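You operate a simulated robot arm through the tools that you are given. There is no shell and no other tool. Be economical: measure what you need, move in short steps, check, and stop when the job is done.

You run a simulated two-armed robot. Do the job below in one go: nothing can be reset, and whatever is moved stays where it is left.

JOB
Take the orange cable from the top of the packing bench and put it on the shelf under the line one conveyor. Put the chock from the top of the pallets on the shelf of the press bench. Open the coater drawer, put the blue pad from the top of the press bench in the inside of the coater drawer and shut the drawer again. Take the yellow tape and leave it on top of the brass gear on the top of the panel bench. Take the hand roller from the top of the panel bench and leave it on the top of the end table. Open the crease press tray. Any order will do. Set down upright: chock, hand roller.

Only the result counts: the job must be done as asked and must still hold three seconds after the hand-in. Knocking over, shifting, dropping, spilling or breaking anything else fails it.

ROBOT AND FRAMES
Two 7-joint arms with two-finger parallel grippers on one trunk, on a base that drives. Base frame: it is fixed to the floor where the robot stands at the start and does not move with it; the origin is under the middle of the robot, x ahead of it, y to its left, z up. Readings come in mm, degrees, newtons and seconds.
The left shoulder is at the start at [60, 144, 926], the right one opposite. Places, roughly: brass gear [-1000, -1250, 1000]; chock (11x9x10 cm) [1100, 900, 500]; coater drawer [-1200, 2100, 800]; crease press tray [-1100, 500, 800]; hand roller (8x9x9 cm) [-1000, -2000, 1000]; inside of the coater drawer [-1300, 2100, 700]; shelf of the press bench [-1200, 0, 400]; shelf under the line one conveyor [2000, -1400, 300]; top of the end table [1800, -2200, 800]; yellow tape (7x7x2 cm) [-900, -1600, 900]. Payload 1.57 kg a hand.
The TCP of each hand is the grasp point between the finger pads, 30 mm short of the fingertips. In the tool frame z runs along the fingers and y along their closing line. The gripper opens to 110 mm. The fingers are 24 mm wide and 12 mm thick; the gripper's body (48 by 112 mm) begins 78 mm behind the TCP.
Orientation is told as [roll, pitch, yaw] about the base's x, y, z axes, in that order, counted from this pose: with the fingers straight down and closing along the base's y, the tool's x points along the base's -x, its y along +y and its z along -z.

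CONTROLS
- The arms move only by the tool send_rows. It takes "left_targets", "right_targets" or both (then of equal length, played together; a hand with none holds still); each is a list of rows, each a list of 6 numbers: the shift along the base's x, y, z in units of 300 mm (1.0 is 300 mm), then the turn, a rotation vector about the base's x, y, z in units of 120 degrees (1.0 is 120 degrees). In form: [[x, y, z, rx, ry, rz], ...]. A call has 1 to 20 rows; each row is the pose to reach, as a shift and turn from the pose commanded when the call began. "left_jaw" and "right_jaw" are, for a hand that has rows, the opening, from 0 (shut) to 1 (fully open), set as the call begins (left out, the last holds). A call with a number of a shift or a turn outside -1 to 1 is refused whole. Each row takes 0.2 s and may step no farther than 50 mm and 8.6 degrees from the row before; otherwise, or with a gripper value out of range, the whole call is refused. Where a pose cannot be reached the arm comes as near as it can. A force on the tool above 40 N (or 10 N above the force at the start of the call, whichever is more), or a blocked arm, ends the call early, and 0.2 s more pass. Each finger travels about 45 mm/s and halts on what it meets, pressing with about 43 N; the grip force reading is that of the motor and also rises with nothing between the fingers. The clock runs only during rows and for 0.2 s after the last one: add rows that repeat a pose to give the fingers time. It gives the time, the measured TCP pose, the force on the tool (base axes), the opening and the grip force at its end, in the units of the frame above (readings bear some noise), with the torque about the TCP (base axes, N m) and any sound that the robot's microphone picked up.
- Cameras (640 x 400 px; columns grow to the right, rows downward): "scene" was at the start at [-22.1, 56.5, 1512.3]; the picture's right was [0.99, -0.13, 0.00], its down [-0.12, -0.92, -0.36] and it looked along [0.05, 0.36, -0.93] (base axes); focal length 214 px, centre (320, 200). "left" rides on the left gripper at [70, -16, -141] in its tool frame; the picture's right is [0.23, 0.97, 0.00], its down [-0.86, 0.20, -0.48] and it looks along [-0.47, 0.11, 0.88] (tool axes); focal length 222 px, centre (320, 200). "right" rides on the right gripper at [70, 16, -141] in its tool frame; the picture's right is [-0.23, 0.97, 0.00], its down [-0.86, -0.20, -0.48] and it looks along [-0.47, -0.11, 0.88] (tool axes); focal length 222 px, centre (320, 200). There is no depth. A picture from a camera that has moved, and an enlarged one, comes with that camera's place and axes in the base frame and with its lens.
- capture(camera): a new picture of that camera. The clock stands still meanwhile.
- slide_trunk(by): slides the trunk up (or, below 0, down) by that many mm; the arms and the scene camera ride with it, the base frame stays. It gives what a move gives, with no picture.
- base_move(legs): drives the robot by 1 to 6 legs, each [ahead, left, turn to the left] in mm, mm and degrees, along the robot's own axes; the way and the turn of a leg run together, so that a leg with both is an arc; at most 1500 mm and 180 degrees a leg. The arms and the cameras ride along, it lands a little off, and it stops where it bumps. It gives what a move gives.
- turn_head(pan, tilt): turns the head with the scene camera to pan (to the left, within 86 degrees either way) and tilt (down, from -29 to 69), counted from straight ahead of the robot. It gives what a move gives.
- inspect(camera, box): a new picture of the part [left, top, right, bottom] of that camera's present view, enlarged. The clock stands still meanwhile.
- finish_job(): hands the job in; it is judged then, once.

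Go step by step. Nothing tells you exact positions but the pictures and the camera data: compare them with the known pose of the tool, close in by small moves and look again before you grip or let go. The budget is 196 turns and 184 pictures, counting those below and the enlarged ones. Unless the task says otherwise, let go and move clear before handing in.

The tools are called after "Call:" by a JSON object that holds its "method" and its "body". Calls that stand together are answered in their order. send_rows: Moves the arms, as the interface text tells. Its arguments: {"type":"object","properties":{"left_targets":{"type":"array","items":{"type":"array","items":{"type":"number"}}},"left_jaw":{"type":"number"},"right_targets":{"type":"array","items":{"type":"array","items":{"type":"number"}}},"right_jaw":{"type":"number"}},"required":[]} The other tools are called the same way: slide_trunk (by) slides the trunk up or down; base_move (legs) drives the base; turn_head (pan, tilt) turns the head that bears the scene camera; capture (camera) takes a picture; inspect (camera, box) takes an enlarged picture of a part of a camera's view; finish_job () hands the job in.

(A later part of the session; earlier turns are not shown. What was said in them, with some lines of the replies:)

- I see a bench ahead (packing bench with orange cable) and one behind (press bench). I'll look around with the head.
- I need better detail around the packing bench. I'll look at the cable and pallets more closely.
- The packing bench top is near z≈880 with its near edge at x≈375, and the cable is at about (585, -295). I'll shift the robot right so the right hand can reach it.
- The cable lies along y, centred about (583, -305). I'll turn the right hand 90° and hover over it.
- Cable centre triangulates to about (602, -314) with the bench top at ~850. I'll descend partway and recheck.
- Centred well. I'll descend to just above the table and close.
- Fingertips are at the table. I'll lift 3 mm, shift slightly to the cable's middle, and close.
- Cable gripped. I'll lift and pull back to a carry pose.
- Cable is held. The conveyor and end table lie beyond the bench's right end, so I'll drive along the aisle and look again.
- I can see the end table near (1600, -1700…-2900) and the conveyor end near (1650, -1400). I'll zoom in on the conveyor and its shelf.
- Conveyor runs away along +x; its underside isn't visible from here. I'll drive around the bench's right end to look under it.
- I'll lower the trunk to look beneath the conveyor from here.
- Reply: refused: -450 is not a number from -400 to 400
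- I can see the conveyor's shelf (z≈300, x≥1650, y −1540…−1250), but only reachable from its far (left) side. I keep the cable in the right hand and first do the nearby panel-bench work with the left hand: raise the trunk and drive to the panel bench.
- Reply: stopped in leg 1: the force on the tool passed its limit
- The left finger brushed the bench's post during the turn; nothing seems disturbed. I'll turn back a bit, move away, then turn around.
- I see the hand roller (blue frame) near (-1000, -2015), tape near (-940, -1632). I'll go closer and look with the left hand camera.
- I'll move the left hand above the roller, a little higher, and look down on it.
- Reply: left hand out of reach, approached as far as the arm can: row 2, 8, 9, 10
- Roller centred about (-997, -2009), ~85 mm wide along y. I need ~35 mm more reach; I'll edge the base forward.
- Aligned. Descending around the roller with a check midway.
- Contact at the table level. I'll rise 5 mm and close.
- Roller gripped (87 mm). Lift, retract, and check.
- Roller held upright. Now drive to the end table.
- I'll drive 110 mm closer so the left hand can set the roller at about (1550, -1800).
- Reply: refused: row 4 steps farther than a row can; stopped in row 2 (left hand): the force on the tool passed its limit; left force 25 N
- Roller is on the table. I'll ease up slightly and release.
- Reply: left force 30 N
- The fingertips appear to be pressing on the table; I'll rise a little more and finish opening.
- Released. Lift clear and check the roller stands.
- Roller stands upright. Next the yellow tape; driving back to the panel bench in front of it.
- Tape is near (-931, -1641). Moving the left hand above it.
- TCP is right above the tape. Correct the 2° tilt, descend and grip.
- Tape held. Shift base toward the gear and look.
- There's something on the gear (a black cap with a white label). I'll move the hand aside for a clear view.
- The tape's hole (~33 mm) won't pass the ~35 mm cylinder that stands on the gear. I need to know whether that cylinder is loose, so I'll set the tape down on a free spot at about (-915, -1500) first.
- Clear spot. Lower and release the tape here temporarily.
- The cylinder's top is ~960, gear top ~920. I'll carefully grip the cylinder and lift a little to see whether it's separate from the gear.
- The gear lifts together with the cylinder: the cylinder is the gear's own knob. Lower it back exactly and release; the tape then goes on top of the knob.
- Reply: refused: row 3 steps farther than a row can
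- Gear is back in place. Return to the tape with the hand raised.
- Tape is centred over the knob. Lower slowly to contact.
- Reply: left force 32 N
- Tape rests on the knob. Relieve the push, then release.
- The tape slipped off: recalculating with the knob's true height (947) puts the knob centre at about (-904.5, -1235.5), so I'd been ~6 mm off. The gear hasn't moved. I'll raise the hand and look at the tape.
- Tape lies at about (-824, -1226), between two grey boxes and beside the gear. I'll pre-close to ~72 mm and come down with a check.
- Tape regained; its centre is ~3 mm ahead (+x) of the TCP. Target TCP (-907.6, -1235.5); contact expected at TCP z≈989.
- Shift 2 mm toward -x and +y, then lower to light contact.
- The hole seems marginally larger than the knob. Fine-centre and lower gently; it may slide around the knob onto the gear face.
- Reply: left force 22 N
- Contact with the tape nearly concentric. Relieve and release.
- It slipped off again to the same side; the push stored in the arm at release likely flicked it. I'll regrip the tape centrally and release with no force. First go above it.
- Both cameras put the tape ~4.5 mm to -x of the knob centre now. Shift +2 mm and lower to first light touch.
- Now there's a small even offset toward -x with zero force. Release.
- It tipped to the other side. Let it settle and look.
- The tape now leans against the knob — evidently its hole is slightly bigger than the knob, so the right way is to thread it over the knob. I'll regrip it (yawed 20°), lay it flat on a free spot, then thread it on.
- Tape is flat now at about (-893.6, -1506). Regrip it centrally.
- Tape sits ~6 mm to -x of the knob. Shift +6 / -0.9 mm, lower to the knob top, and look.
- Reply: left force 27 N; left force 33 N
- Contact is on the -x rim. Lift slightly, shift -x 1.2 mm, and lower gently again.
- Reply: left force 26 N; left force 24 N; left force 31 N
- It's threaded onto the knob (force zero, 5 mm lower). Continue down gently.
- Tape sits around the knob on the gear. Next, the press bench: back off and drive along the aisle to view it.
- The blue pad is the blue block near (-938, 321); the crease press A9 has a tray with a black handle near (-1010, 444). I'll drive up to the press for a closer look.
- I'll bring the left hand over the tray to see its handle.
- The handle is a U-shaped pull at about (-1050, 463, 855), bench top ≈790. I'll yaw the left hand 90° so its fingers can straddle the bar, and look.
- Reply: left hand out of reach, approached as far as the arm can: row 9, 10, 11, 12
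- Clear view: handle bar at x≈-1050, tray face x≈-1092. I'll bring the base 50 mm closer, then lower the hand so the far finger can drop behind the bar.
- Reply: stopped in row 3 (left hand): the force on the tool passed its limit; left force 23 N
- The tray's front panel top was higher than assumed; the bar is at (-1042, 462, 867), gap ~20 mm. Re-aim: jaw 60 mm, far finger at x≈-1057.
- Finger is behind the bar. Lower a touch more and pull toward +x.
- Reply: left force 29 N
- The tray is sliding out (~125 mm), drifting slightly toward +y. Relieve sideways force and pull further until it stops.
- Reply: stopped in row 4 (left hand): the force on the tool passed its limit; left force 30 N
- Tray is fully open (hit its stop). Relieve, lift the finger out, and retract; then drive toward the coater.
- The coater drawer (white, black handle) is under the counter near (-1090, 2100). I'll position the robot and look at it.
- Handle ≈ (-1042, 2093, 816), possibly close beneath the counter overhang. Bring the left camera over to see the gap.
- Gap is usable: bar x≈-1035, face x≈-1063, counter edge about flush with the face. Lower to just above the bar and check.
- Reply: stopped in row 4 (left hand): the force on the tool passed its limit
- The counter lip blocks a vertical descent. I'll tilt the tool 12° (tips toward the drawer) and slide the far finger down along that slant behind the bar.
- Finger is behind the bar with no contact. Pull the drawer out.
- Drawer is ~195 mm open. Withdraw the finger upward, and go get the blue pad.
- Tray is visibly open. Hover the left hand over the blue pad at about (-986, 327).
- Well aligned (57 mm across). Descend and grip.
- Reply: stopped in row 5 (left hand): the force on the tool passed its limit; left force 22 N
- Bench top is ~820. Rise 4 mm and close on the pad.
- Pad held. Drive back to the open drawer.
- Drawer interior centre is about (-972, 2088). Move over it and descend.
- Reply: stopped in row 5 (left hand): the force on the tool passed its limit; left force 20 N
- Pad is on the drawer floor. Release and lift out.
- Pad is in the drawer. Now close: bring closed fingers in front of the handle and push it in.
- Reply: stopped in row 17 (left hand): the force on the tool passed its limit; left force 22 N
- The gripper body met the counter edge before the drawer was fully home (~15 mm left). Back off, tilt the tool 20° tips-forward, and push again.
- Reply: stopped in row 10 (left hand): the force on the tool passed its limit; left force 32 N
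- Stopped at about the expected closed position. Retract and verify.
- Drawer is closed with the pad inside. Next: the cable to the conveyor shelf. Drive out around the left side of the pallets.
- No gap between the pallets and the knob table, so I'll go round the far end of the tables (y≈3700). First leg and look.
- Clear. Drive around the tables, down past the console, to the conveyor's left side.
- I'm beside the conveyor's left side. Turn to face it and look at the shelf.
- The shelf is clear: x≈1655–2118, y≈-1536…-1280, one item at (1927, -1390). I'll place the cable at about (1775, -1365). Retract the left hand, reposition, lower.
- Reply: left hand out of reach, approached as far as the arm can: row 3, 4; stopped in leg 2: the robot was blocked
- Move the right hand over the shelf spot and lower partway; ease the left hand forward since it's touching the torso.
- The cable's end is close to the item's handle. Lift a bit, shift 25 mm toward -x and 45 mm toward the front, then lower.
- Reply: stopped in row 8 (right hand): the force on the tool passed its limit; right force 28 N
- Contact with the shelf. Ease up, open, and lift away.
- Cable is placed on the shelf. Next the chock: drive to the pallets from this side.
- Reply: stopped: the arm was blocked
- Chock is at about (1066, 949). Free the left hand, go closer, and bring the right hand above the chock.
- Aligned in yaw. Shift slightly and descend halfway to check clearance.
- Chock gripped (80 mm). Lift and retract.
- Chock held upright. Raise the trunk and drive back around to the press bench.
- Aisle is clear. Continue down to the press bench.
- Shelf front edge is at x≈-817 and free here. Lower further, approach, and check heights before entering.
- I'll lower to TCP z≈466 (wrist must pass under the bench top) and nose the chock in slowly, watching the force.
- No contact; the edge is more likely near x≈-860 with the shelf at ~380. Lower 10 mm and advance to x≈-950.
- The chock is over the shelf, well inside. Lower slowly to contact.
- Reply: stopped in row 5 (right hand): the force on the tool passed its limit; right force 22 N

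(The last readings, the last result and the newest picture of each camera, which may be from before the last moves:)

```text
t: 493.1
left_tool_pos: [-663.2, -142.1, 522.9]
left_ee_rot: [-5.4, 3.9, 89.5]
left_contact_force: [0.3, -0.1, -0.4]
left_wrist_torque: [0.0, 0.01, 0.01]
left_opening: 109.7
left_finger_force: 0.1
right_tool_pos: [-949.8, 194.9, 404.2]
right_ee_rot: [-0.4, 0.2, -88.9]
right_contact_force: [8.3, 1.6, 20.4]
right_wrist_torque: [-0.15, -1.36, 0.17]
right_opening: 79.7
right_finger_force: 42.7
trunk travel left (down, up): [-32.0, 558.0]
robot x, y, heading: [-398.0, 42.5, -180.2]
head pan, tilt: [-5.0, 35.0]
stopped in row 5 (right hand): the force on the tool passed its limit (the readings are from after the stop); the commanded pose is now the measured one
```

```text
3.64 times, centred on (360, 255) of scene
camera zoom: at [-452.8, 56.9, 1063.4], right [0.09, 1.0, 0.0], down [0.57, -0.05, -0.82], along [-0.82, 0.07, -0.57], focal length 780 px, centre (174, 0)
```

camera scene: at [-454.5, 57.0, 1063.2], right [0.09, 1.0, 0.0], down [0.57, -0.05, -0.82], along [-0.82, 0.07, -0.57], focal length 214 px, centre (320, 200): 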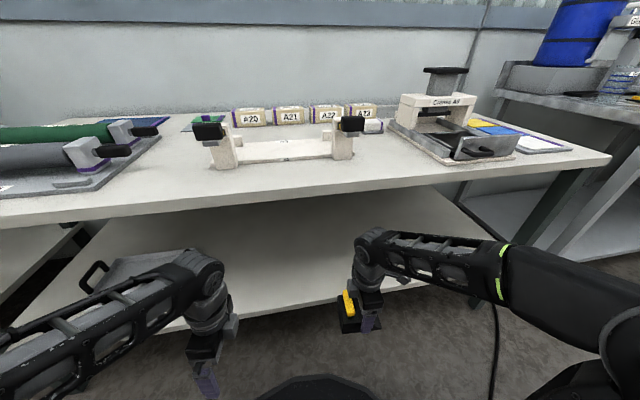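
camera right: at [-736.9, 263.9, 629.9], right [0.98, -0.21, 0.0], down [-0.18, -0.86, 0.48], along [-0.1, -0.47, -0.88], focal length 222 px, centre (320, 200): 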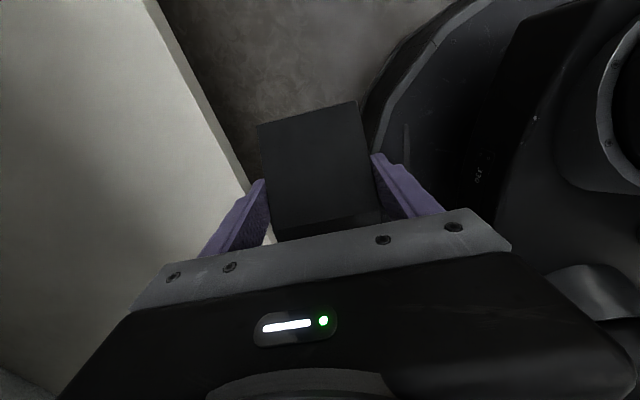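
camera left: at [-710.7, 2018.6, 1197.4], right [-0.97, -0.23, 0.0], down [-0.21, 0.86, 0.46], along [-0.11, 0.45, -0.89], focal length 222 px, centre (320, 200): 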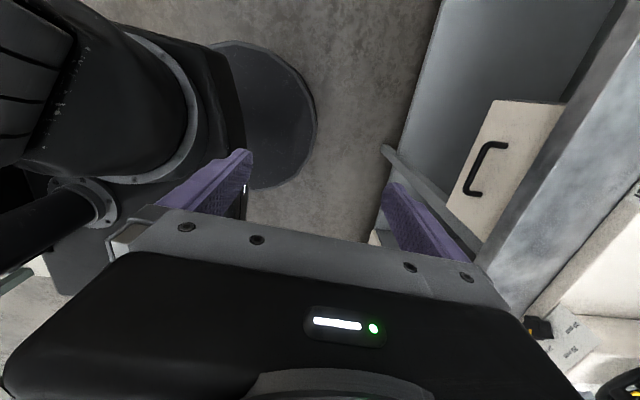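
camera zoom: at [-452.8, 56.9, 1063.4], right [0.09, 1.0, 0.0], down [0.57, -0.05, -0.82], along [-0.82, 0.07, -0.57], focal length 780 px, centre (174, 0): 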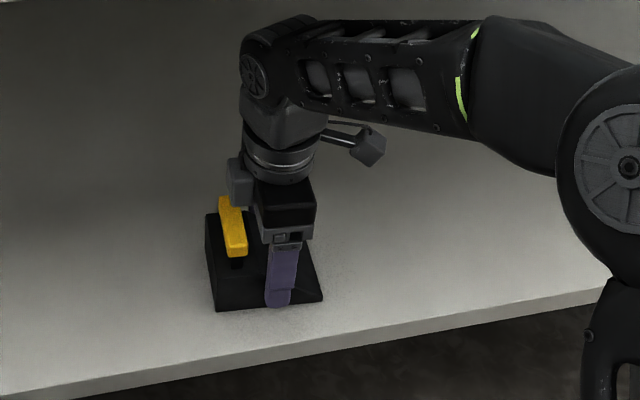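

The chock is down on the shelf. Ease, open fully, then slide the open fingers out sideways (+y), since there's no headroom to lift.

Call:
{"method": "send_rows", "body": {"right_targets": [[0, 0, 0.006, 0, 0, 0], [0, 0, 0.008, 0, 0, 0]]}}

Call:
{"method": "send_rows", "body": {"right_targets": [[0, 0, 0.003, 0, 0, 0], [0, 0, 0.006, 0, 0, 0], [0, 0, 0.006, 0, 0, 0], [0, 0, 0.006, 0, 0, 0]], "right_jaw": 1}}

Call:
{"method": "capture", "body": {"camera": "right"}}

```text
t: 493.7
left_tool_pos: [-662.1, -142.2, 522.0]
left_ee_rot: [-5.4, 3.9, 89.5]
left_contact_force: [-1.0, 0.4, 0.4]
left_wrist_torque: [0.02, 0.01, -0.01]
left_opening: 110.0
left_finger_force: 0.1
right_tool_pos: [-950.4, 194.5, 405.7]
right_ee_rot: [-0.3, 0.2, -89.0]
right_contact_force: [8.9, 0.9, 10.7]
right_wrist_torque: [-0.03, -0.06, 0.0]
right_opening: 79.9
right_finger_force: 43.2
trunk travel left (down, up): [-32.0, 558.0]
robot x, y, heading: [-398.6, 48.0, -180.0]
head pan, tilt: [-5.0, 35.0]
```

```text
t: 494.7
left_tool_pos: [-663.0, -141.5, 522.2]
left_ee_rot: [-5.5, 3.9, 89.6]
left_contact_force: [-0.3, -0.1, 0.0]
left_wrist_torque: [0.01, -0.07, 0.03]
left_opening: 110.3
left_finger_force: 0.1
right_tool_pos: [-949.9, 196.3, 407.1]
right_ee_rot: [-0.4, 0.2, -88.9]
right_contact_force: [0.4, 0.8, 0.3]
right_wrist_torque: [0.02, 0.04, 0.04]
right_opening: 110.0
right_finger_force: 0.1
trunk travel left (down, up): [-32.0, 558.0]
robot x, y, heading: [-398.1, 51.1, -180.0]
head pan, tilt: [-5.0, 35.0]
```

```text
10 pictures are left
camera right: at [-933.9, 264.2, 550.0], right [0.98, -0.21, -0.01], down [-0.18, -0.86, 0.48], along [-0.1, -0.47, -0.88], focal length 222 px, centre (320, 200)
```

right: 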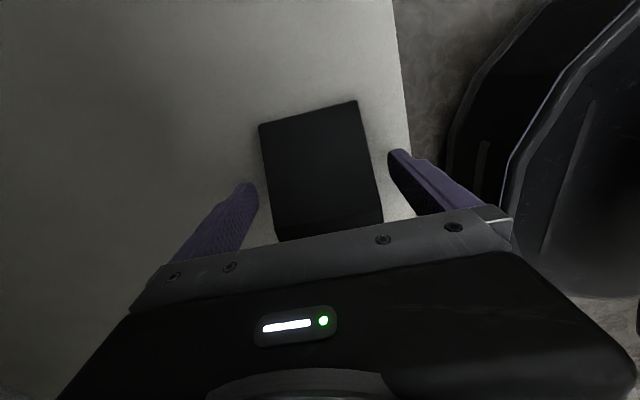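

Call:
{"method": "send_rows", "body": {"right_targets": [[0, 0, 0.06, 0, 0, 0], [0, 0, 0.13, 0, 0, 0], [0, 0.06, 0.15, 0, 0, 0], [0, 0.14, 0.15, 0, 0, 0], [0, 0.22, 0.15, 0, 0, 0], [0, 0.3, 0.15, 0, 0, 0], [0, 0.38, 0.15, 0, 0, 0], [0.1, 0.4, 0.15, 0, 0, 0], [0.24, 0.4, 0.15, 0, 0, 0], [0.38, 0.4, 0.15, 0, 0, 0], [0.52, 0.4, 0.15, 0, 0, 0], [0.66, 0.4, 0.15, 0, 0, 0]]}}

Call:
{"method": "inspect", "body": {"camera": "scene", "box": [230, 130, 470, 310]}}

```text
t: 497.3
left_tool_pos: [-662.9, -140.7, 522.4]
left_ee_rot: [-5.6, 3.8, 89.6]
left_contact_force: [-0.2, 0.4, 0.6]
left_wrist_torque: [-0.01, 0.01, -0.01]
left_opening: 110.0
left_finger_force: 0.0
right_tool_pos: [-751.6, 315.6, 450.8]
right_ee_rot: [-0.3, 0.2, -88.8]
right_contact_force: [-0.3, 0.1, 0.5]
right_wrist_torque: [0.06, -0.01, -0.03]
right_opening: 109.9
right_finger_force: 0.0
trunk travel left (down, up): [-32.0, 558.0]
robot x, y, heading: [-393.0, 48.4, -180.2]
head pan, tilt: [-5.0, 35.0]
```

```text
2.22 times, centred on (350, 220) of scene
camera zoom: at [-454.6, 57.1, 1063.2], right [0.09, 1.0, 0.0], down [0.57, -0.05, -0.82], along [-0.82, 0.07, -0.57], focal length 477 px, centre (253, 156)
```

zoom: 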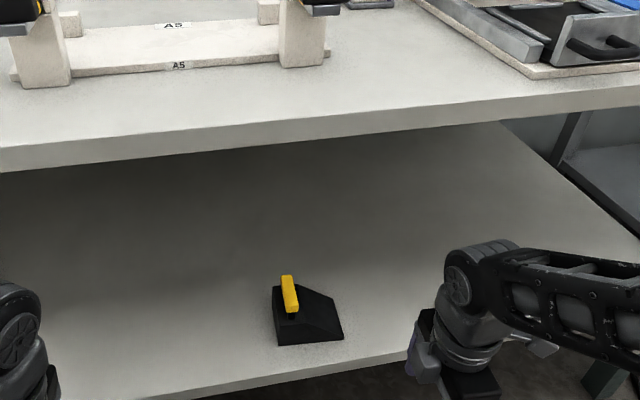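

Chock stands upright on the shelf. Back away and quickly re-verify the tape and drawer.

Call:
{"method": "base_move", "body": {"legs": [[-150, 0, 0]]}}

Call:
{"method": "slide_trunk", "body": {"by": 400}}

Call:
{"method": "turn_head", "body": {"pan": 62, "tilt": 22}}

Call:
{"method": "inspect", "body": {"camera": "scene", "box": [260, 150, 420, 250]}}

Call:
{"method": "turn_head", "body": {"pan": -66, "tilt": 20}}

Call:
{"method": "inspect", "body": {"camera": "scene", "box": [220, 140, 420, 260]}}

```text
t: 498.7
left_tool_pos: [-514.2, -141.6, 521.9]
left_ee_rot: [-5.5, 3.9, 89.6]
left_contact_force: [0.4, 0.0, -0.1]
left_wrist_torque: [0.0, 0.0, 0.01]
left_opening: 110.3
left_finger_force: 0.1
right_tool_pos: [-602.6, 315.0, 451.3]
right_ee_rot: [-0.3, 0.2, -88.9]
right_contact_force: [-0.4, 0.0, 0.0]
right_wrist_torque: [-0.02, -0.03, 0.0]
right_opening: 110.1
right_finger_force: 0.1
trunk travel left (down, up): [-32.0, 558.0]
robot x, y, heading: [-244.3, 48.1, -179.7]
head pan, tilt: [-5.0, 35.0]
```

```text
t: 502.5
left_tool_pos: [-513.5, -141.4, 921.9]
left_ee_rot: [-5.5, 3.9, 89.7]
left_contact_force: [0.8, 0.6, -0.2]
left_wrist_torque: [-0.02, 0.03, 0.04]
left_opening: 109.8
left_finger_force: 0.0
right_tool_pos: [-604.1, 316.0, 850.4]
right_ee_rot: [-0.3, 0.2, -88.9]
right_contact_force: [0.2, -0.2, -0.3]
right_wrist_torque: [0.01, 0.05, -0.02]
right_opening: 110.0
right_finger_force: 0.0
trunk travel left (down, up): [-432.0, 158.0]
robot x, y, heading: [-248.2, 43.1, -179.6]
head pan, tilt: [-5.0, 35.0]
```

```text
t: 503.9
left_tool_pos: [-513.1, -140.9, 921.9]
left_ee_rot: [-5.5, 4.0, 89.7]
left_contact_force: [0.1, 0.2, 0.1]
left_wrist_torque: [-0.01, -0.02, -0.01]
left_opening: 109.8
left_finger_force: 0.1
right_tool_pos: [-602.8, 315.3, 851.3]
right_ee_rot: [-0.4, 0.3, -88.8]
right_contact_force: [-0.5, 0.1, 0.0]
right_wrist_torque: [-0.01, -0.02, -0.03]
right_opening: 109.9
right_finger_force: 0.2
trunk travel left (down, up): [-432.0, 158.0]
robot x, y, heading: [-245.1, 48.8, -179.9]
head pan, tilt: [62.0, 22.0]
```

```text
4.00 times, centred on (340, 200) of scene
camera zoom: at [-260.5, -32.3, 1483.8], right [-0.88, 0.47, 0.0], down [0.18, 0.33, -0.93], along [-0.43, -0.82, -0.37], focal length 858 px, centre (240, 200)
```

zoom: 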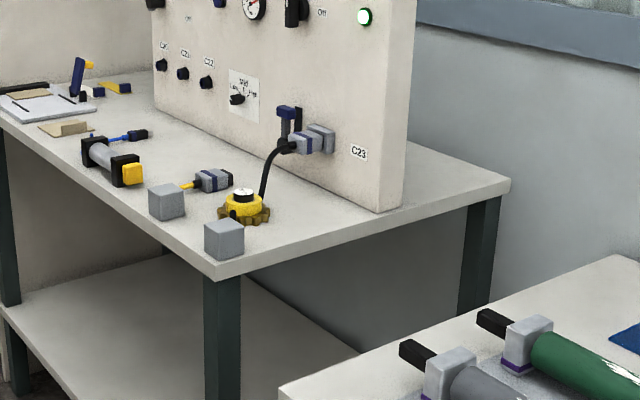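

```text
t: 506.0
left_tool_pos: [-512.3, -141.5, 922.7]
left_ee_rot: [-5.5, 3.9, 89.6]
left_contact_force: [0.2, -0.2, 0.4]
left_wrist_torque: [0.0, 0.0, 0.0]
left_opening: 110.0
left_finger_force: 0.1
right_tool_pos: [-602.8, 315.2, 850.7]
right_ee_rot: [-0.3, 0.2, -88.9]
right_contact_force: [0.2, -0.1, -0.4]
right_wrist_torque: [-0.01, -0.03, 0.0]
right_opening: 110.0
right_finger_force: 0.0
trunk travel left (down, up): [-432.0, 158.0]
robot x, y, heading: [-248.8, 45.4, -179.8]
head pan, tilt: [-66.0, 20.0]
```

```text
3.20 times, centred on (320, 200) of scene
camera zoom: at [-255.0, 134.7, 1487.1], right [0.91, 0.41, 0.0], down [0.14, -0.31, -0.94], along [-0.38, 0.86, -0.34], focal length 686 px, centre (320, 200)
```

zoom: 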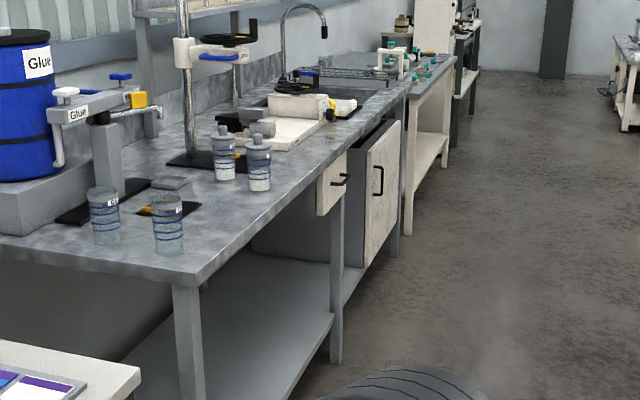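

The tape rests on the gear, the drawer is shut, the tray is open, and the roller, cable and chock are in place. Both hands are empty and clear, so I'm handing in.

Call:
{"method": "finish_job", "body": {}}

```text
The job is handed in.
```

I finished all six tasks and handed the job in; no verdict came back.

- **Cable:** the orange cable is on the shelf under the line one conveyor.
- **Chock:** it stands upright on the press bench shelf.
- **Blue pad:** it is inside the coater drawer. The drawer is shut and looks flush.
- **Yellow tape:** it sits on the brass gear, around the gear's knob. It came off the knob three times before it stayed, and it was still there when I checked just before handing in.
- **Hand roller:** it stands upright on the end table.
- **Crease press tray:** pulled out to its stop.

My left finger brushed a packing bench post once, and the base stopped against something near the conveyor. I saw nothing moved either time, but did not check closely. I also briefly lifted the brass gear about 15 mm and set it back where it was.
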